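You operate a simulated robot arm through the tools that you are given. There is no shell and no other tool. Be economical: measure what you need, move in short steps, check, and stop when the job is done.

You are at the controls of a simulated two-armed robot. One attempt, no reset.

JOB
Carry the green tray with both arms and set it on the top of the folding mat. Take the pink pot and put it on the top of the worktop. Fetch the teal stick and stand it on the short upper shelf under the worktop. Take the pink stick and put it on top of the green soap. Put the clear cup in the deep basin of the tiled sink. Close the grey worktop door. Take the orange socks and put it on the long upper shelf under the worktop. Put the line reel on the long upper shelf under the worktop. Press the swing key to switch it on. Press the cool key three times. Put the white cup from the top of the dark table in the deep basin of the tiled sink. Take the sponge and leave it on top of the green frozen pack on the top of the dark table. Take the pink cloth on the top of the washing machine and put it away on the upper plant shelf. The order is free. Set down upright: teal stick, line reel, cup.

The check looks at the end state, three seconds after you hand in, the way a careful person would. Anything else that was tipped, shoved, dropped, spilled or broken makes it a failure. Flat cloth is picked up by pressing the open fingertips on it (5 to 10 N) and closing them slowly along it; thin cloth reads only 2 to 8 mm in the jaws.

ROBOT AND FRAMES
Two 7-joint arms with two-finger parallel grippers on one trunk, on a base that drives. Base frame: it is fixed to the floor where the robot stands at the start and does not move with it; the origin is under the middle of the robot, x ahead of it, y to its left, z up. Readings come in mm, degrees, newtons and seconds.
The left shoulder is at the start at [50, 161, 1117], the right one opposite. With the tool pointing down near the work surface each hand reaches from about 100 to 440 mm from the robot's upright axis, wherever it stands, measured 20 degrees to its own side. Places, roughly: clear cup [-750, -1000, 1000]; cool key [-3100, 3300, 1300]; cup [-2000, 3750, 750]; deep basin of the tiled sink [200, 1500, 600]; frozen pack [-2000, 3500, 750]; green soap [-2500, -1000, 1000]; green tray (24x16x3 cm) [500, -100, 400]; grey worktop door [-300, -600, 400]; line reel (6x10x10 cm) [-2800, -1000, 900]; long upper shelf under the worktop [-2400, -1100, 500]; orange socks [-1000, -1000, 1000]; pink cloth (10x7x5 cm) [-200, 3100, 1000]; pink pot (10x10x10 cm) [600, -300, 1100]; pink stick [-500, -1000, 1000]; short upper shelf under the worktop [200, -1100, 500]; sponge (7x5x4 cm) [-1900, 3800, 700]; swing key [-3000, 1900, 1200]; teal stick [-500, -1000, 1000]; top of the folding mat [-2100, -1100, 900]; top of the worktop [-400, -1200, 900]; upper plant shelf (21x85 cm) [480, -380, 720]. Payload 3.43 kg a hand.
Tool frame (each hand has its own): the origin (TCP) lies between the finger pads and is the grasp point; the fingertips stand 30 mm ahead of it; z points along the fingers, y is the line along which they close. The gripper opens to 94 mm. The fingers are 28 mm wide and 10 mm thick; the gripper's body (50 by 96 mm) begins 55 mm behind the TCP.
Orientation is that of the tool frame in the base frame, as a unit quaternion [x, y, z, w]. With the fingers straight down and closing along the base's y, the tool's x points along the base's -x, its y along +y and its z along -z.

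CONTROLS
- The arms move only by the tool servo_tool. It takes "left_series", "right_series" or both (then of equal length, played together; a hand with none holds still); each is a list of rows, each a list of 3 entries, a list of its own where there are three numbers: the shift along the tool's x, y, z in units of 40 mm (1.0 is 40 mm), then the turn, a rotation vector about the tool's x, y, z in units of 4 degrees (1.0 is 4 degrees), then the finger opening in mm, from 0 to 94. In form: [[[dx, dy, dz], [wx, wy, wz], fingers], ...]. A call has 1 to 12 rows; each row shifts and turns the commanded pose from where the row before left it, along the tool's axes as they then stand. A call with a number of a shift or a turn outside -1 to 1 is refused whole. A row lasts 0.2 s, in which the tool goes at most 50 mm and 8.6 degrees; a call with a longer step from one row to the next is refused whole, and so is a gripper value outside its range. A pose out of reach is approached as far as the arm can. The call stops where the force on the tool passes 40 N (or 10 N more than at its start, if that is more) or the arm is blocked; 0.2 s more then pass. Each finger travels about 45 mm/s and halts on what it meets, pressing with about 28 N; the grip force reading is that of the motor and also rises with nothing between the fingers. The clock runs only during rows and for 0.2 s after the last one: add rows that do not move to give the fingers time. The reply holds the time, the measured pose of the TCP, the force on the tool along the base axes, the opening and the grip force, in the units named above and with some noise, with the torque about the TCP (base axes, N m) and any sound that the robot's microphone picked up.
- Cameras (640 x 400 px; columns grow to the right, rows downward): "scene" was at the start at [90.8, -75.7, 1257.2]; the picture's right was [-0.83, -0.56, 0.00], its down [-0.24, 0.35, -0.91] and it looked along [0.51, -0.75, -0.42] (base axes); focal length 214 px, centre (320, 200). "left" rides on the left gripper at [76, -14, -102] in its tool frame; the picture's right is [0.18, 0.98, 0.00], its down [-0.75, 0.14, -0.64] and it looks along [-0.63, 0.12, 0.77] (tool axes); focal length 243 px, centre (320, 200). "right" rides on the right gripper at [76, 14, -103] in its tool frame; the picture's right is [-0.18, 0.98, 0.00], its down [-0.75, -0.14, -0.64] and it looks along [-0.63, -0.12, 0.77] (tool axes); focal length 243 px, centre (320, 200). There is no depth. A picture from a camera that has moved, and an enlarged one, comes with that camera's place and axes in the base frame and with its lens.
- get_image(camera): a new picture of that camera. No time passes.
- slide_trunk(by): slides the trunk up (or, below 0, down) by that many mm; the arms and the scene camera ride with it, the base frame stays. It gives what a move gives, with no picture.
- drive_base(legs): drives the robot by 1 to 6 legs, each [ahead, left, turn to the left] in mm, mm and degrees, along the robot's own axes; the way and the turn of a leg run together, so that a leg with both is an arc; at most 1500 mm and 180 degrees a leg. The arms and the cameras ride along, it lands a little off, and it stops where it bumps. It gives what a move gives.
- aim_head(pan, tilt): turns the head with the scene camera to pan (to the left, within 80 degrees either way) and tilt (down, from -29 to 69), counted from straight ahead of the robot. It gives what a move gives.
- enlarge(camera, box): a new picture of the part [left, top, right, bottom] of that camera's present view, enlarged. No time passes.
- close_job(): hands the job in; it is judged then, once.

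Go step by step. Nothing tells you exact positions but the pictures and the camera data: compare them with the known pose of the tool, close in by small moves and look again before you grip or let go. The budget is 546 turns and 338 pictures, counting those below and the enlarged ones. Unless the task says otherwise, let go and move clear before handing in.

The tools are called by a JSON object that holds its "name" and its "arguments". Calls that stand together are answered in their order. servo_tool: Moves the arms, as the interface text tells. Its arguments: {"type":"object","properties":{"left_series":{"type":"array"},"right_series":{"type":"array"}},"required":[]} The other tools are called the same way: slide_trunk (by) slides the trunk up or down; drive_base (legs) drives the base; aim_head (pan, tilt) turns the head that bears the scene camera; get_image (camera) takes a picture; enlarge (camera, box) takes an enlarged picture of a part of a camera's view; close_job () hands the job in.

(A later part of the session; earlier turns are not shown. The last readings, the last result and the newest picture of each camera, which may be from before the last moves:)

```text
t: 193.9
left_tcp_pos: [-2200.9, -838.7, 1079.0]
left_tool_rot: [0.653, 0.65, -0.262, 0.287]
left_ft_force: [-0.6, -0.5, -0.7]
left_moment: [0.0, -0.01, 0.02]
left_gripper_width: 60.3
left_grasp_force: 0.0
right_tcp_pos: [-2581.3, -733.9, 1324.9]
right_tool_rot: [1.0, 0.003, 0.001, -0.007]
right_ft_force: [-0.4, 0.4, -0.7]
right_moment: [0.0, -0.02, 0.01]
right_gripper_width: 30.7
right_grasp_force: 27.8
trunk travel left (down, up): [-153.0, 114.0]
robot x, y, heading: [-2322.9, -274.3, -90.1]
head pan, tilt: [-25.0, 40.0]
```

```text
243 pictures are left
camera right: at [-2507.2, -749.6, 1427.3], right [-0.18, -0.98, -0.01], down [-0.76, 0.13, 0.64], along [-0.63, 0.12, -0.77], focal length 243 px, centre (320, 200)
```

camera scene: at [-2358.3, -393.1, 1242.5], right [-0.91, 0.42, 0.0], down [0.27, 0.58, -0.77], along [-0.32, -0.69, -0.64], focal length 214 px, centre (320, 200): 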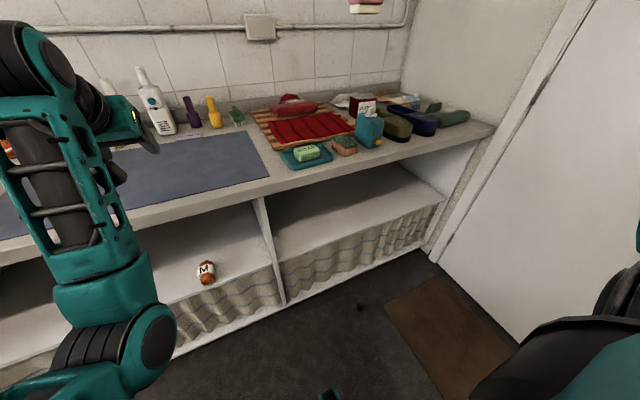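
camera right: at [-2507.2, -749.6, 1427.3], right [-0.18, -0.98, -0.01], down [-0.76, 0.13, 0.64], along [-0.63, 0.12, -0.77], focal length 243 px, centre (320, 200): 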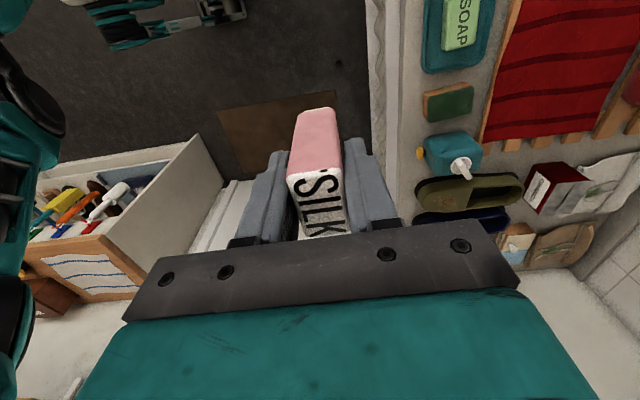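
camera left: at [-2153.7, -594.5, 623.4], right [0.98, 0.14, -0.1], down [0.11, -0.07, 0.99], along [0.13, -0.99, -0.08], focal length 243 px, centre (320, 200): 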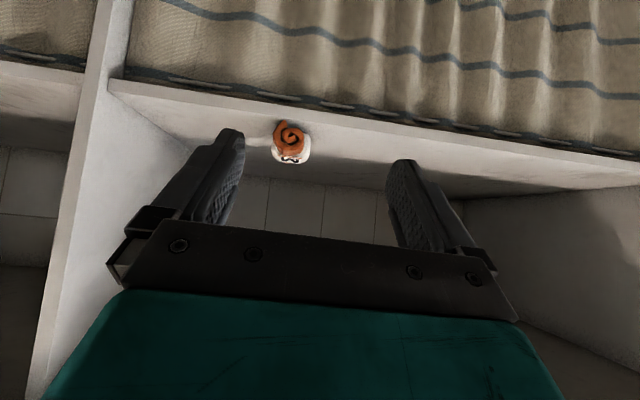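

{"name": "enlarge", "arguments": {"camera": "scene", "box": [230, 80, 430, 205]}}

```text
3.20 times, centred on (330, 142) of scene
camera zoom: at [-2358.3, -393.1, 1242.5], right [-0.91, 0.42, 0.0], down [0.27, 0.58, -0.77], along [-0.32, -0.69, -0.64], focal length 686 px, centre (288, 384)
```

zoom: 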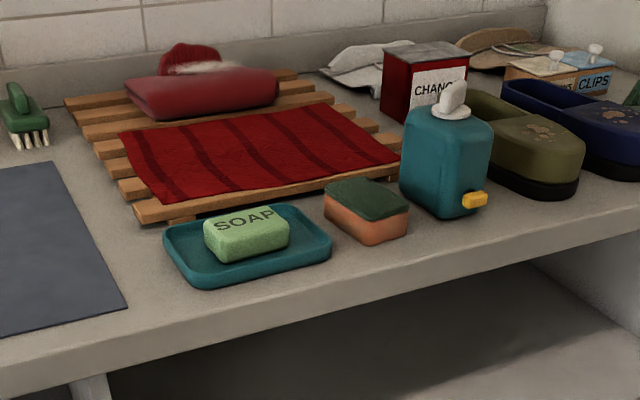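

The soap's top centre is at about (-2578,-968,935). Drive closer and bring the pink stick above it.

{"name": "drive_base", "arguments": {"legs": [[88, 0, 0]]}}

{"name": "servo_tool", "arguments": {"right_series": [[[0.01, 0.51, 0.85], [0, 0, 0], 15], [[0.01, 0.51, 0.85], [0, 0, 0], 15], [[0.01, 0.51, 0.85], [0, 0, 0], 15], [[0.01, 0.51, 0.85], [0, 0, 0], 15], [[0.01, 0.51, 0.85], [0, 0, 0], 15], [[0.01, 0.51, 0.85], [0, 0, 0], 15], [[0.01, 0.51, 0.85], [0, 0, 0], 15], [[0, 0, 0], [0, 0, 0], 15]]}}

{"name": "get_image", "arguments": {"camera": "right"}}

{"name": "get_image", "arguments": {"camera": "scene"}}

```text
t: 195.0
left_tcp_pos: [-2200.0, -926.2, 1077.7]
left_tool_rot: [0.652, 0.652, -0.26, 0.288]
left_ft_force: [-0.3, -0.1, -0.5]
left_moment: [-0.03, 0.0, 0.03]
left_gripper_width: 60.1
left_grasp_force: 0.0
right_tcp_pos: [-2581.9, -823.3, 1325.2]
right_tool_rot: [1.0, 0.003, 0.0, -0.007]
right_ft_force: [0.4, -0.3, -0.4]
right_moment: [0.03, -0.03, -0.02]
right_gripper_width: 30.8
right_grasp_force: 28.1
trunk travel left (down, up): [-153.0, 114.0]
robot x, y, heading: [-2319.4, -366.2, -89.9]
head pan, tilt: [-25.0, 40.0]
```

```text
t: 196.8
left_tcp_pos: [-2199.6, -925.4, 1080.2]
left_tool_rot: [0.652, 0.651, -0.261, 0.288]
left_ft_force: [-0.6, -0.6, -0.2]
left_moment: [-0.01, 0.04, 0.0]
left_gripper_width: 59.8
left_grasp_force: 0.1
right_tcp_pos: [-2578.4, -963.3, 1084.7]
right_tool_rot: [1.0, 0.003, 0.0, -0.007]
right_ft_force: [0.0, -0.4, -1.5]
right_moment: [-0.03, -0.01, -0.01]
right_gripper_width: 30.7
right_grasp_force: 27.4
trunk travel left (down, up): [-153.0, 114.0]
robot x, y, heading: [-2322.8, -360.8, -90.4]
head pan, tilt: [-25.0, 40.0]
```

```text
241 pictures are left
camera right: at [-2502.7, -977.5, 1188.4], right [-0.18, -0.98, -0.01], down [-0.76, 0.13, 0.64], along [-0.63, 0.12, -0.77], focal length 243 px, centre (320, 200)
```

right: 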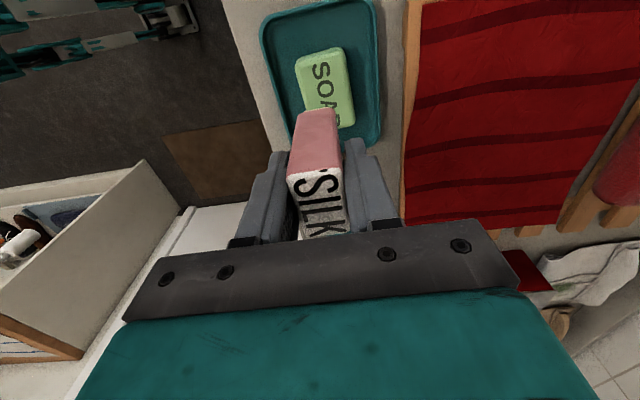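

```text
240 pictures are left
camera scene: at [-2358.3, -480.2, 1242.5], right [-0.91, 0.42, 0.0], down [0.27, 0.58, -0.77], along [-0.32, -0.69, -0.64], focal length 214 px, centre (320, 200)
```

scene: 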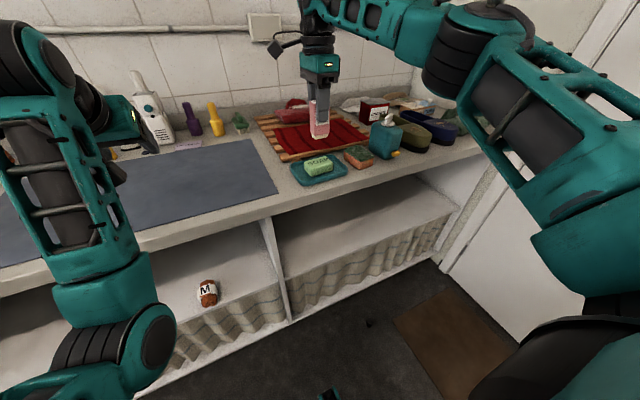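

{"name": "servo_tool", "arguments": {"right_series": [[[0, 0.08, 0.55], [0, 0, 0], 15], [[0, 0, 0.55], [0, 0, 0], 15], [[0, 0, 0.5], [0, 0, 0], 15], [[0, 0, 0], [0, 0, 0], 15]]}}

{"name": "enlarge", "arguments": {"camera": "scene", "box": [250, 100, 410, 200]}}

{"name": "get_image", "arguments": {"camera": "right"}}

```text
t: 197.8
left_tcp_pos: [-2198.4, -925.3, 1079.5]
left_tool_rot: [0.652, 0.651, -0.262, 0.288]
left_ft_force: [0.0, 0.3, 0.3]
left_moment: [0.04, 0.01, -0.02]
left_gripper_width: 59.9
left_grasp_force: 0.2
right_tcp_pos: [-2579.1, -966.3, 1020.0]
right_tool_rot: [1.0, 0.003, 0.001, -0.007]
right_ft_force: [-0.6, 0.8, 0.0]
right_moment: [-0.01, 0.0, 0.0]
right_gripper_width: 30.5
right_grasp_force: 28.2
trunk travel left (down, up): [-153.0, 114.0]
robot x, y, heading: [-2319.3, -359.8, -90.0]
head pan, tilt: [-25.0, 40.0]
```

```text
4.00 times, centred on (330, 150) of scene
camera zoom: at [-2358.3, -480.3, 1242.5], right [-0.91, 0.42, 0.0], down [0.27, 0.58, -0.77], along [-0.32, -0.69, -0.64], focal length 858 px, centre (280, 400)
```

zoom: 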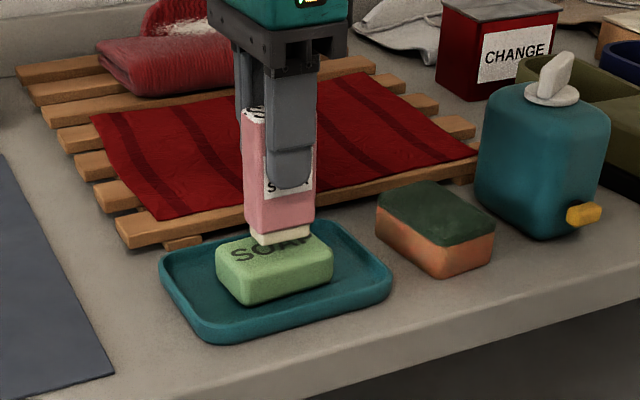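

```text
238 pictures are left
camera right: at [-2504.0, -980.4, 1123.4], right [-0.18, -0.98, -0.01], down [-0.76, 0.13, 0.64], along [-0.63, 0.12, -0.77], focal length 243 px, centre (320, 200)
```

right: 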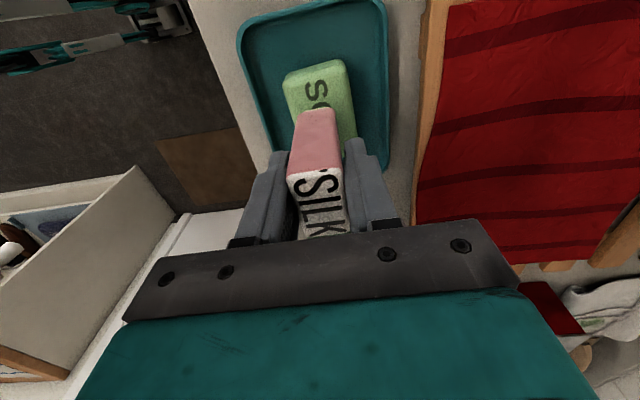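

{"name": "servo_tool", "arguments": {"right_series": [[[0.12, 0, 0.08], [0, 0, 0], 15], [[0, 0, 0.08], [0, 0, 0], 15], [[0, 0, 0], [0, 0, 0], 15]]}}

{"name": "servo_tool", "arguments": {"right_series": [[[0, 0, 0.08], [0, 0, 0], 15], [[0, 0, 0], [0, 0, 0], 15]]}}

{"name": "enlarge", "arguments": {"camera": "scene", "box": [250, 100, 410, 200]}}

```text
t: 198.6
left_tcp_pos: [-2200.0, -925.7, 1080.1]
left_tool_rot: [0.652, 0.651, -0.262, 0.287]
left_ft_force: [0.3, -0.7, 0.8]
left_moment: [-0.01, 0.03, -0.01]
left_gripper_width: 59.9
left_grasp_force: 0.1
right_tcp_pos: [-2574.5, -964.0, 1015.6]
right_tool_rot: [1.0, 0.004, 0.0, -0.007]
right_ft_force: [0.1, 0.7, -0.7]
right_moment: [0.0, 0.01, 0.02]
right_gripper_width: 30.7
right_grasp_force: 28.3
trunk travel left (down, up): [-153.0, 114.0]
robot x, y, heading: [-2319.4, -359.5, -90.1]
head pan, tilt: [-25.0, 40.0]
```

```text
t: 199.2
left_tcp_pos: [-2200.0, -924.8, 1079.1]
left_tool_rot: [0.652, 0.651, -0.262, 0.287]
left_ft_force: [0.3, -0.4, -0.2]
left_moment: [0.0, 0.0, 0.02]
left_gripper_width: 60.0
left_grasp_force: 0.0
right_tcp_pos: [-2575.3, -964.0, 1011.1]
right_tool_rot: [1.0, 0.003, 0.001, -0.006]
right_ft_force: [-0.2, 0.2, 2.4]
right_moment: [-0.05, 0.05, 0.0]
right_gripper_width: 30.8
right_grasp_force: 27.9
trunk travel left (down, up): [-153.0, 114.0]
robot x, y, heading: [-2319.8, -363.4, -90.0]
head pan, tilt: [-25.0, 40.0]
```

```text
4.00 times, centred on (330, 150) of scene
camera zoom: at [-2358.2, -480.1, 1242.6], right [-0.91, 0.42, 0.0], down [0.27, 0.58, -0.77], along [-0.32, -0.69, -0.64], focal length 858 px, centre (280, 400)
```

zoom: 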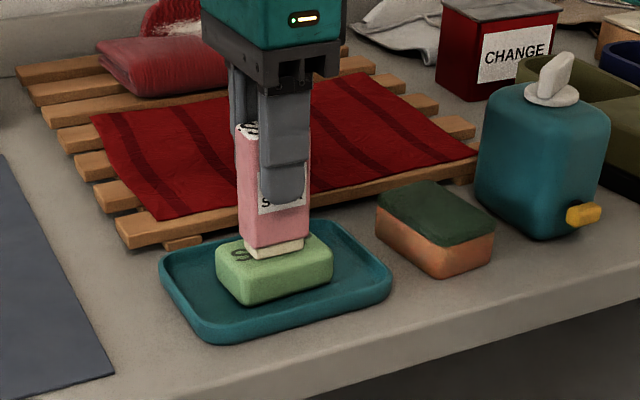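

Contact, centred on the soap. Release slowly and rise.

{"name": "servo_tool", "arguments": {"right_series": [[[0, 0, 0], [0, 0, 0], 33], [[0, 0, 0], [0, 0, 0], 38], [[0, 0, 0], [0, 0, 0], 48], [[0, 0, 0], [0, 0, 0], 60], [[0, 0, 0], [0, 0, 0], 60]]}}

{"name": "get_image", "arguments": {"camera": "right"}}

```text
t: 200.4
left_tcp_pos: [-2199.1, -925.9, 1079.4]
left_tool_rot: [0.652, 0.651, -0.262, 0.288]
left_ft_force: [0.3, -0.2, -0.6]
left_moment: [-0.01, 0.0, 0.02]
left_gripper_width: 60.0
left_grasp_force: 0.1
right_tcp_pos: [-2574.5, -963.8, 1010.6]
right_tool_rot: [1.0, 0.003, 0.002, -0.007]
right_ft_force: [-1.1, -0.5, 0.5]
right_moment: [-0.01, 0.06, 0.02]
right_gripper_width: 60.0
right_grasp_force: 0.1
trunk travel left (down, up): [-153.0, 114.0]
robot x, y, heading: [-2320.1, -362.7, -89.8]
head pan, tilt: [-25.0, 40.0]
```

```text
236 pictures are left
camera right: at [-2499.3, -979.2, 1114.0], right [-0.18, -0.98, -0.01], down [-0.76, 0.13, 0.64], along [-0.63, 0.12, -0.77], focal length 243 px, centre (320, 200)
```

right: 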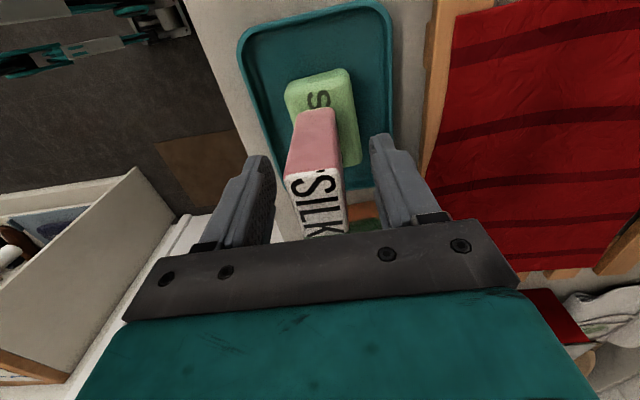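

{"name": "servo_tool", "arguments": {"right_series": [[[0, 0, -0.4], [0, 0, 0], 60], [[0, 0, -0.9], [0, 0, 0], 60], [[0, 0, -1], [0, 0, 0], 60], [[0, 0, -1], [0, 0, 0], 60], [[0, 0, 0], [0, 0, 0], 60]]}}

{"name": "drive_base", "arguments": {"legs": [[-120, 0, 0]]}}

{"name": "enlarge", "arguments": {"camera": "scene", "box": [240, 50, 480, 200]}}

```text
t: 201.6
left_tcp_pos: [-2199.6, -925.2, 1079.2]
left_tool_rot: [0.652, 0.651, -0.262, 0.287]
left_ft_force: [-1.1, 0.0, 0.0]
left_moment: [-0.01, -0.02, 0.01]
left_gripper_width: 59.9
left_grasp_force: 0.0
right_tcp_pos: [-2577.4, -965.1, 1141.9]
right_tool_rot: [1.0, 0.004, 0.001, -0.007]
right_ft_force: [-0.2, -0.3, 0.6]
right_moment: [0.01, -0.01, -0.03]
right_gripper_width: 59.9
right_grasp_force: 0.1
trunk travel left (down, up): [-153.0, 114.0]
robot x, y, heading: [-2320.7, -364.9, -90.2]
head pan, tilt: [-25.0, 40.0]
```

```text
t: 202.8
left_tcp_pos: [-2199.6, -806.0, 1079.7]
left_tool_rot: [0.653, 0.65, -0.263, 0.287]
left_ft_force: [-0.8, 0.0, 0.3]
left_moment: [0.0, 0.02, 0.0]
left_gripper_width: 60.1
left_grasp_force: 0.0
right_tcp_pos: [-2576.9, -843.9, 1141.5]
right_tool_rot: [1.0, 0.003, 0.0, -0.007]
right_ft_force: [-0.3, 0.2, -0.2]
right_moment: [0.01, 0.01, 0.0]
right_gripper_width: 59.9
right_grasp_force: 0.1
trunk travel left (down, up): [-153.0, 114.0]
robot x, y, heading: [-2322.4, -243.7, -90.2]
head pan, tilt: [-25.0, 40.0]
```

```text
2.67 times, centred on (360, 125) of scene
camera zoom: at [-2358.4, -360.3, 1242.6], right [-0.91, 0.42, 0.0], down [0.27, 0.58, -0.77], along [-0.32, -0.69, -0.64], focal length 572 px, centre (213, 400)
```

zoom: 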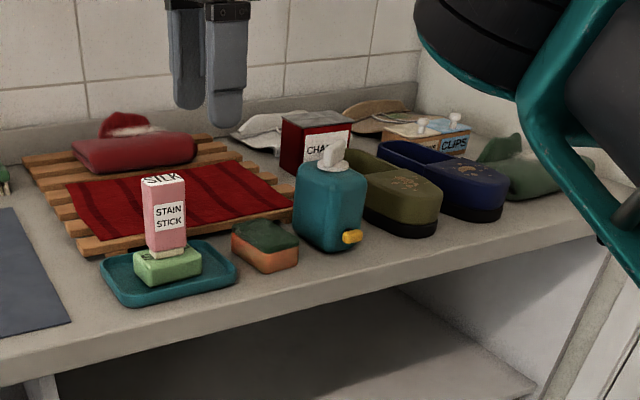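

The pink stick stands on the soap. Next the line reel with the right hand; I rotate it to the standard roll and tilt 44°.

{"name": "servo_tool", "arguments": {"right_series": [[[0, 0, -0.5], [0, 0, -1], 60], [[0, 0, -0.5], [0, 0, -1], 60], [[0, 0, 0], [0, 0, -1], 60], [[0, 0, 0], [0, 0, -1], 60], [[0, 0, 0], [0, 0, -1], 60], [[0, 0, 0], [0, 0, -1], 60], [[0, 0, 0], [0, 0, -1], 60], [[0, 0, 0], [0, 0, -1], 60], [[0, 0, 0], [0, 0, -1], 60], [[0, 0, 0], [0, 0, -1], 60], [[0, 0, 0], [0, 0, -1], 60], [[0, 0, 0], [0, 0, -1], 60]]}}

{"name": "servo_tool", "arguments": {"right_series": [[[0, 0, 0], [0, 0, -1], 60], [[0, 0, 0], [0, 0, -1], 60], [[0, 0, 0], [0, 0, -1], 60], [[0, 0, 0], [0, 0, -1], 60], [[0, 0, 0], [0, 0, -1], 60], [[0, 0, 0], [0, 0, -1], 60], [[0, 0, 0], [0, 0, -1], 60], [[0, 0, 0], [0, 0, -1], 60], [[0, 0, 0], [0, 0, -1], 60], [[0, 0, 0], [0, 0, -1], 60], [[0, 0, 0], [0, 0, -0.5], 60]]}}

{"name": "servo_tool", "arguments": {"right_series": [[[0, 0, 0], [0, -1, 0], 80], [[0, 0, 0], [0, -1, 0], 80], [[0, 0, 0], [0, -1, 0], 80], [[0, 0, 0], [0, -1, 0], 80], [[0, 0, 0], [0, -1, 0], 80], [[0, 0, 0], [0, -1, 0], 80], [[0, 0, 0], [0, -1, 0], 80], [[0, 0, 0], [0, -1, 0], 80], [[0, 0, 0], [0, -1, 0], 80], [[0, 0, 0], [0, -1, 0], 80], [[0, 0, 0], [0, -1, 0], 80]]}}

{"name": "get_image", "arguments": {"camera": "right"}}

```text
t: 205.4
left_tcp_pos: [-2201.1, -806.8, 1079.3]
left_tool_rot: [0.653, 0.65, -0.263, 0.287]
left_ft_force: [0.8, -0.2, -0.4]
left_moment: [-0.03, -0.01, -0.01]
left_gripper_width: 60.1
left_grasp_force: 0.0
right_tcp_pos: [-2577.0, -836.3, 1181.1]
right_tool_rot: [0.912, 0.41, 0.003, -0.006]
right_ft_force: [0.2, -0.6, -0.8]
right_moment: [-0.01, -0.03, 0.01]
right_gripper_width: 60.0
right_grasp_force: 0.0
right hand out of reach, approached as far as the arm can: row 2
trunk travel left (down, up): [-153.0, 114.0]
robot x, y, heading: [-2317.8, -242.8, -90.2]
head pan, tilt: [-25.0, 40.0]
```

```text
t: 207.8
left_tcp_pos: [-2201.1, -806.9, 1078.9]
left_tool_rot: [0.653, 0.65, -0.262, 0.287]
left_ft_force: [-0.7, 0.7, -0.7]
left_moment: [0.02, -0.01, 0.0]
left_gripper_width: 60.1
left_grasp_force: 0.1
right_tcp_pos: [-2576.7, -834.8, 1179.6]
right_tool_rot: [0.706, 0.708, 0.006, -0.004]
right_ft_force: [0.7, -0.5, 0.1]
right_moment: [0.01, 0.01, 0.02]
right_gripper_width: 60.0
right_grasp_force: 0.0
right hand out of reach, approached as far as the arm can: row 11
trunk travel left (down, up): [-153.0, 114.0]
robot x, y, heading: [-2321.3, -245.1, -90.1]
head pan, tilt: [-25.0, 40.0]
```

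```text
t: 210.2
left_tcp_pos: [-2199.6, -807.2, 1080.8]
left_tool_rot: [0.653, 0.65, -0.262, 0.287]
left_ft_force: [0.5, -0.2, -0.3]
left_moment: [0.01, 0.02, 0.0]
left_gripper_width: 59.8
left_grasp_force: 0.0
right_tcp_pos: [-2577.2, -834.6, 1180.8]
right_tool_rot: [0.656, 0.659, -0.259, 0.262]
right_ft_force: [0.0, -0.6, -0.3]
right_moment: [-0.01, -0.01, 0.0]
right_gripper_width: 79.9
right_grasp_force: 0.1
trunk travel left (down, up): [-153.0, 114.0]
robot x, y, heading: [-2323.3, -243.0, -89.7]
head pan, tilt: [-25.0, 40.0]
```

```text
234 pictures are left
camera right: at [-2564.0, -708.4, 1203.3], right [0.98, -0.13, 0.13], down [-0.14, -0.11, 0.98], along [-0.11, -0.99, -0.13], focal length 243 px, centre (320, 200)
```

right: 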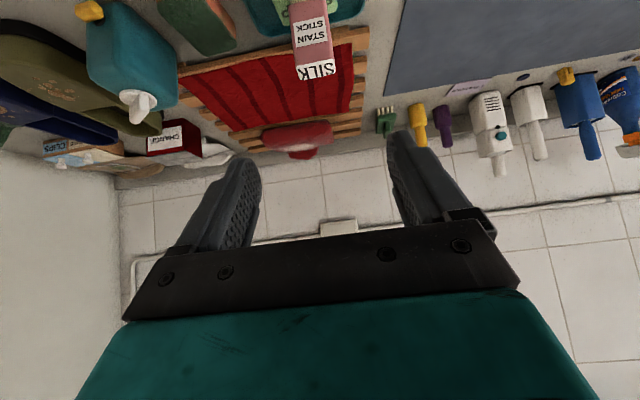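

{"name": "drive_base", "arguments": {"legs": [[0, -215, 0]]}}

{"name": "get_image", "arguments": {"camera": "right"}}

{"name": "aim_head", "arguments": {"pan": -20, "tilt": 35}}

{"name": "get_image", "arguments": {"camera": "scene"}}

```text
t: 211.9
left_tcp_pos: [-2415.8, -806.9, 1079.7]
left_tool_rot: [0.651, 0.652, -0.261, 0.288]
left_ft_force: [-0.8, -0.2, -0.9]
left_moment: [-0.01, -0.01, 0.02]
left_gripper_width: 60.0
left_grasp_force: 0.1
right_tcp_pos: [-2791.0, -835.7, 1180.5]
right_tool_rot: [0.656, 0.659, -0.259, 0.261]
right_ft_force: [0.3, -0.2, -0.2]
right_moment: [-0.01, -0.01, 0.01]
right_gripper_width: 80.1
right_grasp_force: 0.1
trunk travel left (down, up): [-153.0, 114.0]
robot x, y, heading: [-2538.0, -240.6, -90.0]
head pan, tilt: [-25.0, 40.0]
```

```text
233 pictures are left
camera right: at [-2779.1, -708.9, 1203.1], right [0.98, -0.13, 0.13], down [-0.14, -0.11, 0.98], along [-0.11, -0.99, -0.13], focal length 243 px, centre (320, 200)
```

right: 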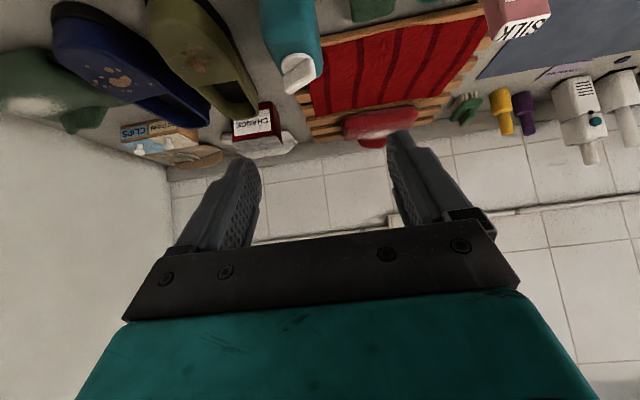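

```text
t: 212.6
left_tcp_pos: [-2414.5, -806.6, 1079.0]
left_tool_rot: [0.653, 0.65, -0.262, 0.286]
left_ft_force: [0.1, -0.3, 0.1]
left_moment: [0.0, -0.02, -0.02]
left_gripper_width: 59.9
left_grasp_force: 0.0
right_tcp_pos: [-2792.3, -835.5, 1181.0]
right_tool_rot: [0.656, 0.659, -0.259, 0.262]
right_ft_force: [-0.1, 0.3, 0.6]
right_moment: [0.0, 0.01, -0.02]
right_gripper_width: 79.9
right_grasp_force: 0.1
trunk travel left (down, up): [-153.0, 114.0]
robot x, y, heading: [-2540.6, -241.2, -90.0]
head pan, tilt: [-20.0, 35.0]
```

```text
232 pictures are left
camera scene: at [-2568.1, -366.7, 1250.0], right [-0.94, 0.34, 0.0], down [0.2, 0.54, -0.82], along [-0.28, -0.77, -0.57], focal length 214 px, centre (320, 200)
```

scene: 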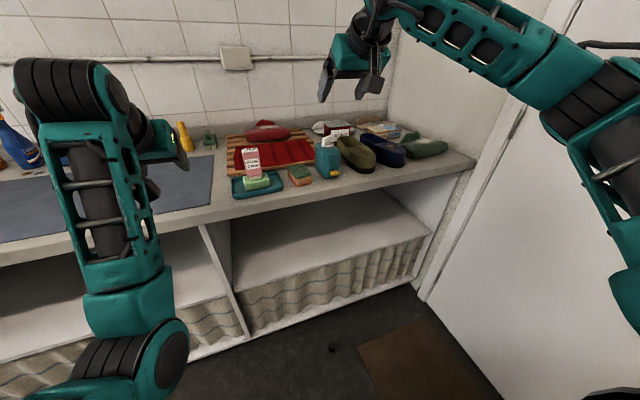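

{"name": "enlarge", "arguments": {"camera": "scene", "box": [260, 110, 420, 210]}}

```text
4.00 times, centred on (340, 160) of scene
camera zoom: at [-2568.1, -366.7, 1250.0], right [-0.94, 0.34, 0.0], down [0.2, 0.54, -0.82], along [-0.28, -0.77, -0.57], focal length 858 px, centre (240, 360)
```

zoom: 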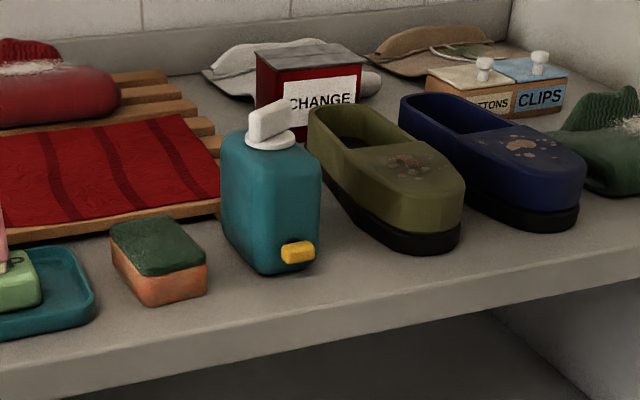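

The reel is a box at x -2800…-2856, y -956…-1045, top ≈995. I raise the left hand, drive closer and align the right hand.

{"name": "servo_tool", "arguments": {"left_series": [[[-0.5, 0, -0.6], [0, 0, 0], 60], [[-0.5, 0, -0.6], [0, 0, 0], 60], [[-0.5, 0, -0.6], [0, 0, 0], 60]]}}

{"name": "drive_base", "arguments": {"legs": [[120, -36, 0]]}}

{"name": "servo_tool", "arguments": {"right_series": [[[0.83, 0, 0.33], [0, 0, 0], 84], [[0.83, 0, 0.33], [0, 0, 0], 84], [[0.83, 0, 0.33], [0, 0, 0], 84], [[0.83, 0, 0.33], [0, 0, 0], 84], [[0, 0, 0], [0, 0, 0], 84]]}}

{"name": "get_image", "arguments": {"camera": "right"}}

{"name": "get_image", "arguments": {"camera": "scene"}}

```text
t: 213.4
left_tcp_pos: [-2415.5, -804.8, 1168.5]
left_tool_rot: [0.652, 0.651, -0.262, 0.287]
left_ft_force: [1.3, -0.8, 0.1]
left_moment: [-0.01, 0.02, 0.0]
left_gripper_width: 60.0
left_grasp_force: 0.0
left hand out of reach, approached as far as the arm can: row 3
right_tcp_pos: [-2790.0, -835.5, 1180.8]
right_tool_rot: [0.655, 0.659, -0.26, 0.262]
right_ft_force: [0.2, -0.1, -0.5]
right_moment: [-0.02, 0.01, 0.0]
right_gripper_width: 79.8
right_grasp_force: 0.0
trunk travel left (down, up): [-153.0, 114.0]
robot x, y, heading: [-2537.3, -247.4, -90.1]
head pan, tilt: [-20.0, 35.0]
```

```text
t: 214.7
left_tcp_pos: [-2453.3, -928.2, 1168.4]
left_tool_rot: [0.653, 0.65, -0.262, 0.287]
left_ft_force: [-0.7, -1.2, -0.2]
left_moment: [0.03, 0.02, 0.02]
left_gripper_width: 60.1
left_grasp_force: 0.1
right_tcp_pos: [-2827.9, -956.1, 1180.7]
right_tool_rot: [0.657, 0.658, -0.259, 0.26]
right_ft_force: [1.2, 0.7, -0.2]
right_moment: [-0.02, -0.01, -0.01]
right_gripper_width: 80.1
right_grasp_force: 0.0
trunk travel left (down, up): [-153.0, 114.0]
robot x, y, heading: [-2575.1, -364.9, -90.1]
head pan, tilt: [-20.0, 35.0]
```

```text
t: 215.8
left_tcp_pos: [-2452.6, -927.5, 1168.3]
left_tool_rot: [0.653, 0.65, -0.262, 0.287]
left_ft_force: [-0.5, 0.3, 0.5]
left_moment: [0.01, -0.02, -0.03]
left_gripper_width: 59.9
left_grasp_force: 0.0
right_tcp_pos: [-2828.9, -896.9, 1049.2]
right_tool_rot: [0.656, 0.658, -0.261, 0.262]
right_ft_force: [0.3, -0.1, 0.1]
right_moment: [-0.04, 0.0, 0.0]
right_gripper_width: 84.1
right_grasp_force: 0.0
trunk travel left (down, up): [-153.0, 114.0]
robot x, y, heading: [-2575.2, -366.9, -90.1]
head pan, tilt: [-20.0, 35.0]
```

```text
230 pictures are left
camera right: at [-2815.7, -772.0, 1072.9], right [0.98, -0.13, 0.13], down [-0.14, -0.11, 0.98], along [-0.11, -0.99, -0.13], focal length 243 px, centre (320, 200)
```

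right: 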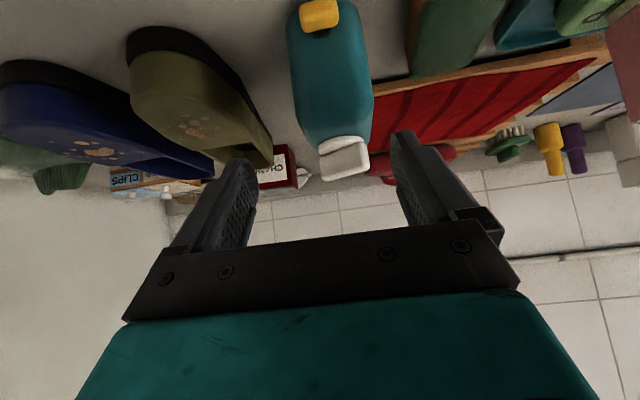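

```text
229 pictures are left
camera scene: at [-2603.2, -488.8, 1250.1], right [-0.94, 0.34, 0.0], down [0.2, 0.54, -0.82], along [-0.28, -0.77, -0.57], focal length 214 px, centre (320, 200)
```

scene: 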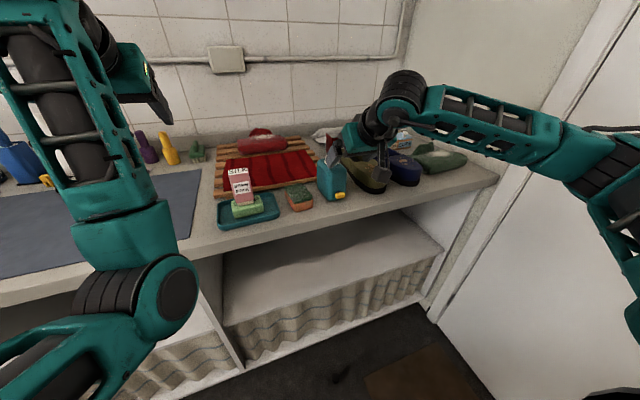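

The reel sits ~13 mm further to +x than estimated; correct and advance.

{"name": "servo_tool", "arguments": {"right_series": [[[0, 0.33, 0], [0, 0, 0], 84], [[0, 0, 0.75], [0, 0, 0], 84], [[0, 0, 0.75], [0, 0, 0], 84], [[0, 0, 0], [0, 0, 0], 84]]}}

{"name": "get_image", "arguments": {"camera": "right"}}

```text
t: 216.8
left_tcp_pos: [-2453.1, -927.7, 1170.6]
left_tool_rot: [0.653, 0.649, -0.263, 0.287]
left_ft_force: [-0.7, 0.1, -0.1]
left_moment: [0.03, 0.03, 0.02]
left_gripper_width: 60.2
left_grasp_force: 0.0
right_tcp_pos: [-2813.4, -937.9, 1007.5]
right_tool_rot: [0.656, 0.659, -0.259, 0.261]
right_ft_force: [0.6, 0.5, -0.5]
right_moment: [0.03, 0.03, 0.03]
right_gripper_width: 84.1
right_grasp_force: 0.1
trunk travel left (down, up): [-153.0, 114.0]
robot x, y, heading: [-2571.1, -368.7, -90.0]
head pan, tilt: [-20.0, 35.0]
```

```text
228 pictures are left
camera right: at [-2800.1, -812.0, 1030.4], right [0.98, -0.13, 0.13], down [-0.14, -0.11, 0.98], along [-0.11, -0.99, -0.13], focal length 243 px, centre (320, 200)
```

right: 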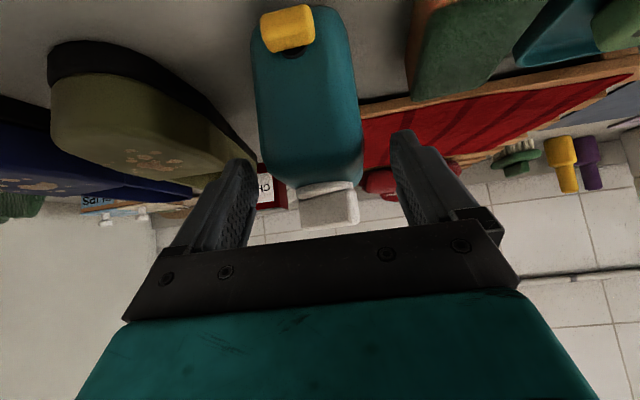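

{"name": "servo_tool", "arguments": {"right_series": [[[0, -0.08, 0.6], [0, 0, 0], 84], [[0, 0, 0.6], [0, 0, 0], 84], [[0, 0, 0], [0, 0, 0], 84]]}}

{"name": "get_image", "arguments": {"camera": "right"}}

{"name": "enlarge", "arguments": {"camera": "scene", "box": [260, 90, 460, 215]}}

```text
t: 217.7
left_tcp_pos: [-2452.9, -927.3, 1168.1]
left_tool_rot: [0.652, 0.65, -0.262, 0.288]
left_ft_force: [-0.1, -0.7, -0.1]
left_moment: [-0.02, -0.02, 0.02]
left_gripper_width: 60.0
left_grasp_force: 0.1
right_tcp_pos: [-2815.6, -971.2, 971.6]
right_tool_rot: [0.657, 0.659, -0.259, 0.26]
right_ft_force: [0.1, 0.2, 0.8]
right_moment: [-0.01, 0.01, 0.02]
right_gripper_width: 83.8
right_grasp_force: 0.0
trunk travel left (down, up): [-153.0, 114.0]
robot x, y, heading: [-2573.9, -366.5, -90.2]
head pan, tilt: [-20.0, 35.0]
```

```text
227 pictures are left
camera right: at [-2803.9, -845.4, 995.2], right [0.98, -0.13, 0.13], down [-0.14, -0.11, 0.98], along [-0.11, -0.99, -0.13], focal length 243 px, centre (320, 200)
```

right: 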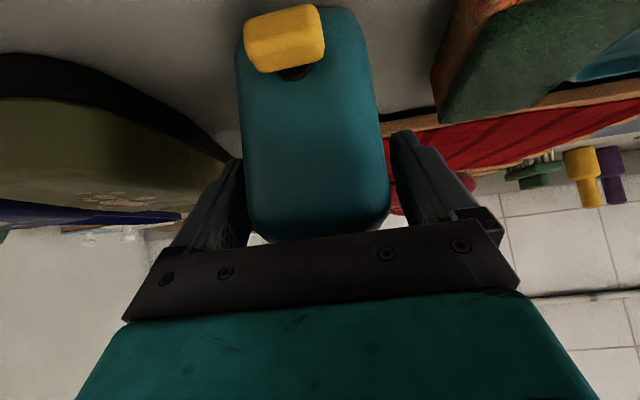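

```text
3.20 times, centred on (360, 152) of scene
camera zoom: at [-2603.2, -488.7, 1250.1], right [-0.94, 0.34, 0.0], down [0.2, 0.54, -0.82], along [-0.28, -0.77, -0.57], focal length 686 px, centre (192, 352)
```

zoom: 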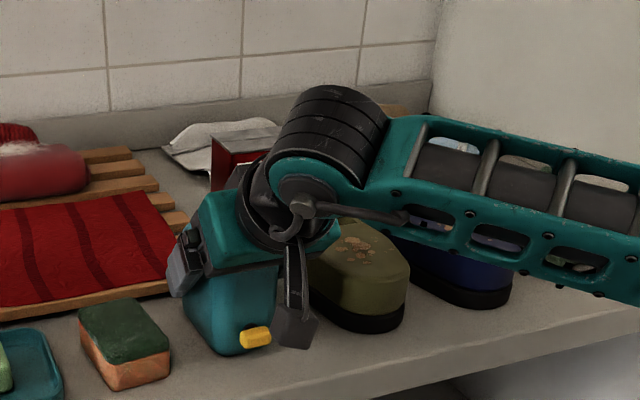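

{"name": "servo_tool", "arguments": {"right_series": [[[0, -0.05, 0], [0, 0, 0], 72], [[0, 0, 0], [0, 0, 0], 62], [[0, 0, 0], [0, 0, 0], 52], [[0, 0, 0], [0, 0, 0], 45], [[0, 0, 0], [0, 0, 0], 45]]}}

{"name": "servo_tool", "arguments": {"right_series": [[[-0.3, 0, -0.3], [0, 0, 0], 45], [[-0.58, 0, -0.6], [0, 0, 0], 45], [[-0.58, 0, -0.6], [0, 0, 0], 45], [[-0.58, 0, -0.6], [0, 0, 0], 45], [[0, 0, 0], [0, 0, 0], 45]]}}

{"name": "get_image", "arguments": {"camera": "scene"}}

```text
t: 218.8
left_tcp_pos: [-2453.4, -927.3, 1168.3]
left_tool_rot: [0.653, 0.65, -0.262, 0.287]
left_ft_force: [0.2, -0.3, -0.3]
left_moment: [0.0, 0.0, -0.01]
left_gripper_width: 59.9
left_grasp_force: 0.0
right_tcp_pos: [-2818.4, -971.7, 972.9]
right_tool_rot: [0.656, 0.659, -0.26, 0.261]
right_ft_force: [1.6, 0.1, 0.6]
right_moment: [-0.03, -0.04, 0.05]
right_gripper_width: 64.4
right_grasp_force: 28.4
trunk travel left (down, up): [-153.0, 114.0]
robot x, y, heading: [-2568.7, -365.0, -90.1]
head pan, tilt: [-20.0, 35.0]
```

```text
t: 220.1
left_tcp_pos: [-2452.4, -927.4, 1168.9]
left_tool_rot: [0.653, 0.65, -0.262, 0.287]
left_ft_force: [0.2, -0.3, 0.0]
left_moment: [0.02, 0.02, 0.02]
left_gripper_width: 59.9
left_grasp_force: 0.1
right_tcp_pos: [-2819.0, -970.3, 1087.9]
right_tool_rot: [0.656, 0.659, -0.259, 0.261]
right_ft_force: [-0.1, 0.3, -3.4]
right_moment: [0.01, 0.02, 0.0]
right_gripper_width: 64.3
right_grasp_force: 28.8
trunk travel left (down, up): [-153.0, 114.0]
robot x, y, heading: [-2574.9, -366.0, -90.0]
head pan, tilt: [-20.0, 35.0]
```

```text
225 pictures are left
camera scene: at [-2603.4, -489.2, 1250.0], right [-0.94, 0.34, 0.0], down [0.2, 0.54, -0.82], along [-0.28, -0.77, -0.57], focal length 214 px, centre (320, 200)
```

scene: 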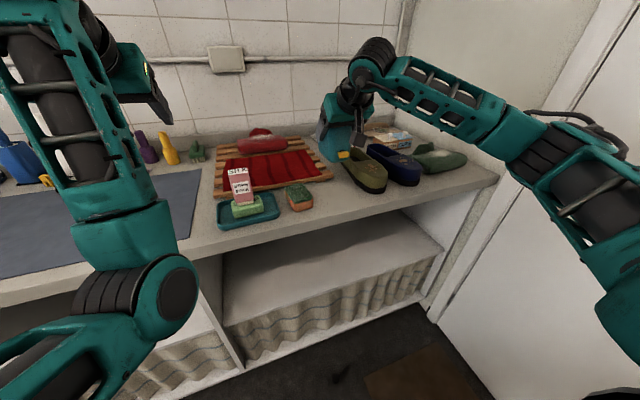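

Reel lifted (0.35 kg). Back off, shift left, lower trunk and right arm for the right bay of the long shelf.

{"name": "drive_base", "arguments": {"legs": [[-210, 0, 0], [0, 215, 0]]}}

{"name": "slide_trunk", "arguments": {"by": -145}}

{"name": "servo_tool", "arguments": {"right_series": [[[0.64, 0, 0.66], [0, 0, 0], 45], [[0.64, 0, 0.66], [0, 0, 0], 45], [[0.64, 0, 0.66], [0, 0, 0], 45], [[0.64, 0, 0.66], [0, 0, 0], 45], [[0.64, 0, 0.66], [0, 0, 0], 45], [[0.64, 0, 0.66], [0, 0, 0], 45], [[0.64, 0, 0.66], [0, 0, 0], 45], [[0, 0, 0], [0, 0, 0], 45]]}}

{"name": "get_image", "arguments": {"camera": "right"}}

{"name": "get_image", "arguments": {"camera": "scene"}}

```text
t: 223.0
left_tcp_pos: [-2232.0, -717.4, 1168.9]
left_tool_rot: [0.652, 0.651, -0.262, 0.288]
left_ft_force: [0.7, -0.5, -0.5]
left_moment: [0.0, -0.02, 0.06]
left_gripper_width: 59.9
left_grasp_force: 0.0
right_tcp_pos: [-2598.2, -762.1, 1088.5]
right_tool_rot: [0.655, 0.66, -0.258, 0.262]
right_ft_force: [0.2, 0.0, -2.9]
right_moment: [0.01, 0.02, -0.02]
right_gripper_width: 64.3
right_grasp_force: 28.2
trunk travel left (down, up): [-153.0, 114.0]
robot x, y, heading: [-2355.5, -153.3, -90.0]
head pan, tilt: [-20.0, 35.0]
```

```text
t: 224.7
left_tcp_pos: [-2234.3, -717.5, 1024.7]
left_tool_rot: [0.652, 0.651, -0.262, 0.289]
left_ft_force: [-0.5, 0.0, 0.4]
left_moment: [0.0, -0.02, 0.02]
left_gripper_width: 60.0
left_grasp_force: 0.0
right_tcp_pos: [-2597.5, -762.1, 944.6]
right_tool_rot: [0.656, 0.66, -0.258, 0.261]
right_ft_force: [-0.3, -0.1, -3.5]
right_moment: [-0.01, -0.01, 0.0]
right_gripper_width: 64.0
right_grasp_force: 27.2
trunk travel left (down, up): [-8.0, 259.0]
robot x, y, heading: [-2360.6, -154.5, -90.1]
head pan, tilt: [-20.0, 35.0]
```

```text
t: 226.5
left_tcp_pos: [-2233.2, -717.4, 1023.8]
left_tool_rot: [0.651, 0.651, -0.262, 0.288]
left_ft_force: [-0.1, -0.7, -0.2]
left_moment: [-0.01, 0.02, 0.0]
left_gripper_width: 60.1
left_grasp_force: 0.0
right_tcp_pos: [-2599.0, -757.7, 687.8]
right_tool_rot: [0.655, 0.66, -0.258, 0.262]
right_ft_force: [-0.1, 0.2, -3.7]
right_moment: [0.03, -0.03, -0.02]
right_gripper_width: 64.0
right_grasp_force: 27.5
trunk travel left (down, up): [-8.0, 259.0]
robot x, y, heading: [-2353.1, -158.1, -89.9]
head pan, tilt: [-20.0, 35.0]
```

```text
224 pictures are left
camera right: at [-2585.8, -630.9, 709.3], right [0.98, -0.13, 0.13], down [-0.14, -0.11, 0.98], along [-0.11, -0.99, -0.13], focal length 243 px, centre (320, 200)
```

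right: 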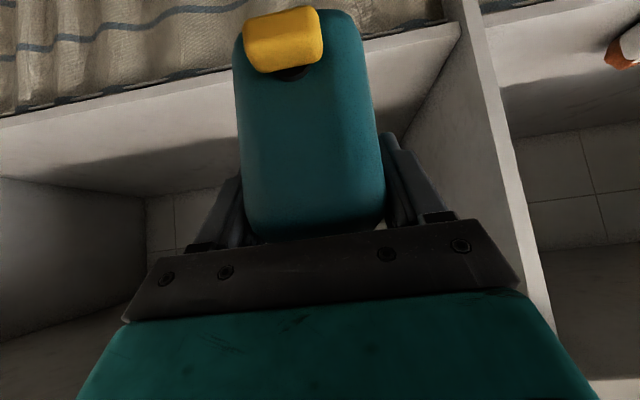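

```text
223 pictures are left
camera scene: at [-2384.8, -279.3, 1105.0], right [-0.94, 0.34, 0.0], down [0.2, 0.54, -0.82], along [-0.28, -0.77, -0.57], focal length 214 px, centre (320, 200)
```

scene: 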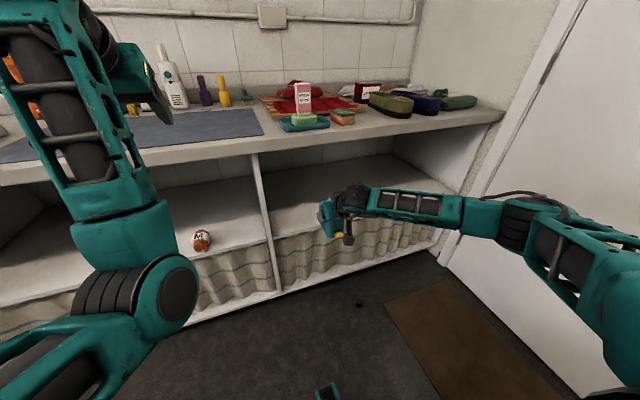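

{"name": "drive_base", "arguments": {"legs": [[215, 0, 0]]}}

{"name": "servo_tool", "arguments": {"right_series": [[[0.58, 0, 0.6], [0, 0, 0], 45], [[0.58, 0, 0.6], [0, 0, 0], 45], [[0.58, 0, 0.6], [0, 0, 0], 45], [[0, 0, 0], [0, 0, 0], 45]]}}

{"name": "get_image", "arguments": {"camera": "right"}}

{"name": "get_image", "arguments": {"camera": "scene"}}

```text
t: 228.2
left_tcp_pos: [-2233.6, -934.6, 1022.7]
left_tool_rot: [0.652, 0.65, -0.262, 0.288]
left_ft_force: [-0.2, 0.0, 0.1]
left_moment: [0.03, 0.0, -0.02]
left_gripper_width: 60.2
left_grasp_force: 0.0
right_tcp_pos: [-2599.3, -973.5, 685.8]
right_tool_rot: [0.656, 0.659, -0.26, 0.262]
right_ft_force: [-0.2, 0.2, -2.9]
right_moment: [0.02, -0.01, 0.04]
right_gripper_width: 64.2
right_grasp_force: 27.9
trunk travel left (down, up): [-8.0, 259.0]
robot x, y, heading: [-2353.3, -368.5, -90.2]
head pan, tilt: [-20.0, 35.0]
```

```text
t: 229.2
left_tcp_pos: [-2234.6, -934.7, 1024.9]
left_tool_rot: [0.652, 0.65, -0.263, 0.288]
left_ft_force: [0.6, 0.2, 0.1]
left_moment: [0.0, -0.01, 0.01]
left_gripper_width: 59.9
left_grasp_force: 0.0
right_tcp_pos: [-2601.4, -971.4, 584.5]
right_tool_rot: [0.656, 0.659, -0.26, 0.261]
right_ft_force: [-0.1, 0.5, -3.8]
right_moment: [0.04, 0.0, 0.02]
right_gripper_width: 64.3
right_grasp_force: 28.1
trunk travel left (down, up): [-8.0, 259.0]
robot x, y, heading: [-2354.6, -374.3, -90.1]
head pan, tilt: [-20.0, 35.0]
```

```text
222 pictures are left
camera right: at [-2587.9, -845.6, 608.5], right [0.98, -0.13, 0.13], down [-0.14, -0.11, 0.98], along [-0.11, -0.99, -0.13], focal length 243 px, centre (320, 200)
```

right: 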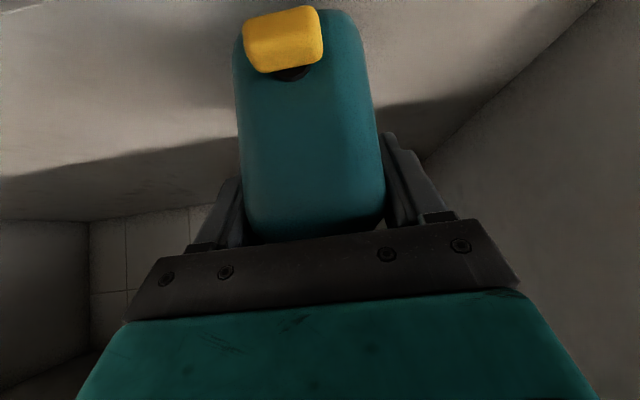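

```text
221 pictures are left
camera scene: at [-2385.1, -495.9, 1105.0], right [-0.94, 0.34, 0.0], down [0.2, 0.54, -0.82], along [-0.28, -0.77, -0.57], focal length 214 px, centre (320, 200)
```

scene: 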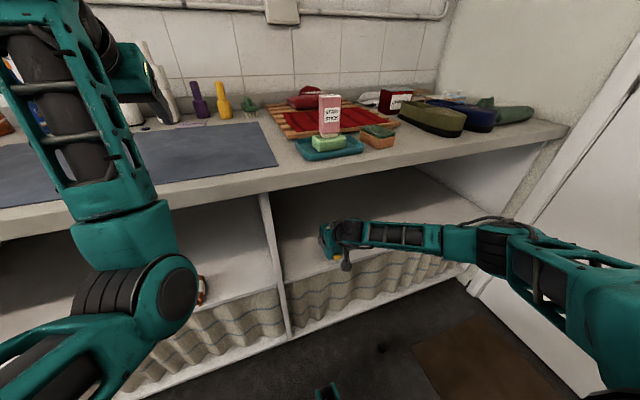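

Lower gently to contact (expected near TCP z≈561).

{"name": "servo_tool", "arguments": {"right_series": [[[0.12, 0, 0.12], [0, 0, 0], 45], [[0.12, 0, 0.12], [0, 0, 0], 45], [[0, 0, 0], [0, 0, 0], 45]]}}

{"name": "servo_tool", "arguments": {"right_series": [[[0.06, 0, 0.06], [0, 0, 0], 45], [[0, 0, 0], [0, 0, 0], 45]]}}

{"name": "servo_tool", "arguments": {"right_series": [[[0.06, 0, 0.06], [0, 0, 0], 45], [[0, 0, 0], [0, 0, 0], 45]]}}

```text
t: 229.9
left_tcp_pos: [-2234.9, -934.1, 1022.7]
left_tool_rot: [0.652, 0.65, -0.263, 0.288]
left_ft_force: [-0.3, 0.5, -0.1]
left_moment: [0.01, 0.02, 0.02]
left_gripper_width: 60.1
left_grasp_force: 0.1
right_tcp_pos: [-2599.3, -970.6, 572.8]
right_tool_rot: [0.657, 0.659, -0.26, 0.26]
right_ft_force: [0.5, -0.4, -3.6]
right_moment: [0.0, 0.02, 0.05]
right_gripper_width: 64.1
right_grasp_force: 27.6
trunk travel left (down, up): [-8.0, 259.0]
robot x, y, heading: [-2351.9, -377.7, -90.1]
head pan, tilt: [-20.0, 35.0]
```

```text
t: 230.6
left_tcp_pos: [-2233.7, -934.9, 1024.9]
left_tool_rot: [0.653, 0.649, -0.263, 0.288]
left_ft_force: [-0.4, -0.2, 0.1]
left_moment: [0.0, -0.04, 0.01]
left_gripper_width: 59.8
left_grasp_force: 0.0
right_tcp_pos: [-2600.5, -971.0, 568.3]
right_tool_rot: [0.656, 0.659, -0.259, 0.262]
right_ft_force: [-0.6, 0.3, -3.5]
right_moment: [0.03, 0.02, 0.0]
right_gripper_width: 64.6
right_grasp_force: 27.9
trunk travel left (down, up): [-8.0, 259.0]
robot x, y, heading: [-2354.5, -373.2, -90.2]
head pan, tilt: [-20.0, 35.0]
```

```text
t: 231.2
left_tcp_pos: [-2234.1, -934.3, 1023.5]
left_tool_rot: [0.652, 0.65, -0.263, 0.288]
left_ft_force: [0.1, -0.6, 0.3]
left_moment: [0.02, 0.0, -0.01]
left_gripper_width: 60.2
left_grasp_force: 0.0
right_tcp_pos: [-2601.3, -971.1, 565.9]
right_tool_rot: [0.656, 0.659, -0.26, 0.262]
right_ft_force: [-0.4, 0.1, -3.7]
right_moment: [0.0, -0.02, -0.01]
right_gripper_width: 64.3
right_grasp_force: 27.5
trunk travel left (down, up): [-8.0, 259.0]
robot x, y, heading: [-2356.3, -375.4, -90.2]
head pan, tilt: [-20.0, 35.0]
```

{"name": "servo_tool", "arguments": {"right_series": [[[0.06, 0, 0.06], [0, 0, 0], 45], [[0, 0, 0], [0, 0, 0], 45]]}}

{"name": "servo_tool", "arguments": {"right_series": [[[0.06, 0, 0.06], [0, 0, 0], 45], [[0, 0, 0], [0, 0, 0], 45]]}}

{"name": "servo_tool", "arguments": {"right_series": [[[0.05, 0, 0.05], [0, 0, 0], 45], [[0, 0, 0], [0, 0, 0], 45]]}}

```text
t: 231.8
left_tcp_pos: [-2235.4, -934.0, 1023.9]
left_tool_rot: [0.652, 0.65, -0.263, 0.288]
left_ft_force: [-0.5, -0.6, 0.0]
left_moment: [-0.01, -0.04, -0.01]
left_gripper_width: 60.0
left_grasp_force: 0.0
right_tcp_pos: [-2598.8, -970.9, 564.0]
right_tool_rot: [0.656, 0.658, -0.26, 0.262]
right_ft_force: [-0.5, -0.3, -3.0]
right_moment: [0.02, 0.0, -0.02]
right_gripper_width: 64.4
right_grasp_force: 27.8
trunk travel left (down, up): [-8.0, 259.0]
robot x, y, heading: [-2353.2, -372.0, -90.4]
head pan, tilt: [-20.0, 35.0]
```

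```text
t: 232.3
left_tcp_pos: [-2233.8, -933.9, 1024.3]
left_tool_rot: [0.652, 0.65, -0.262, 0.288]
left_ft_force: [-0.2, -0.7, -0.3]
left_moment: [0.01, 0.0, -0.02]
left_gripper_width: 60.1
left_grasp_force: 0.0
right_tcp_pos: [-2599.3, -970.2, 561.1]
right_tool_rot: [0.656, 0.658, -0.26, 0.262]
right_ft_force: [0.4, 0.9, 3.5]
right_moment: [0.4, 0.19, -0.03]
right_gripper_width: 64.4
right_grasp_force: 28.0
trunk travel left (down, up): [-8.0, 259.0]
robot x, y, heading: [-2350.7, -374.2, -90.0]
head pan, tilt: [-20.0, 35.0]
```

```text
t: 232.9
left_tcp_pos: [-2233.5, -932.5, 1024.6]
left_tool_rot: [0.652, 0.65, -0.263, 0.289]
left_ft_force: [-0.5, 0.2, -0.3]
left_moment: [0.04, -0.06, 0.01]
left_gripper_width: 59.9
left_grasp_force: 0.1
right_tcp_pos: [-2598.1, -971.6, 560.4]
right_tool_rot: [0.655, 0.658, -0.262, 0.264]
right_ft_force: [-1.8, 4.2, 20.1]
right_moment: [0.8, 0.05, -0.06]
right_gripper_width: 64.2
right_grasp_force: 28.2
trunk travel left (down, up): [-8.0, 259.0]
robot x, y, heading: [-2354.9, -373.5, -90.1]
head pan, tilt: [-20.0, 35.0]
```

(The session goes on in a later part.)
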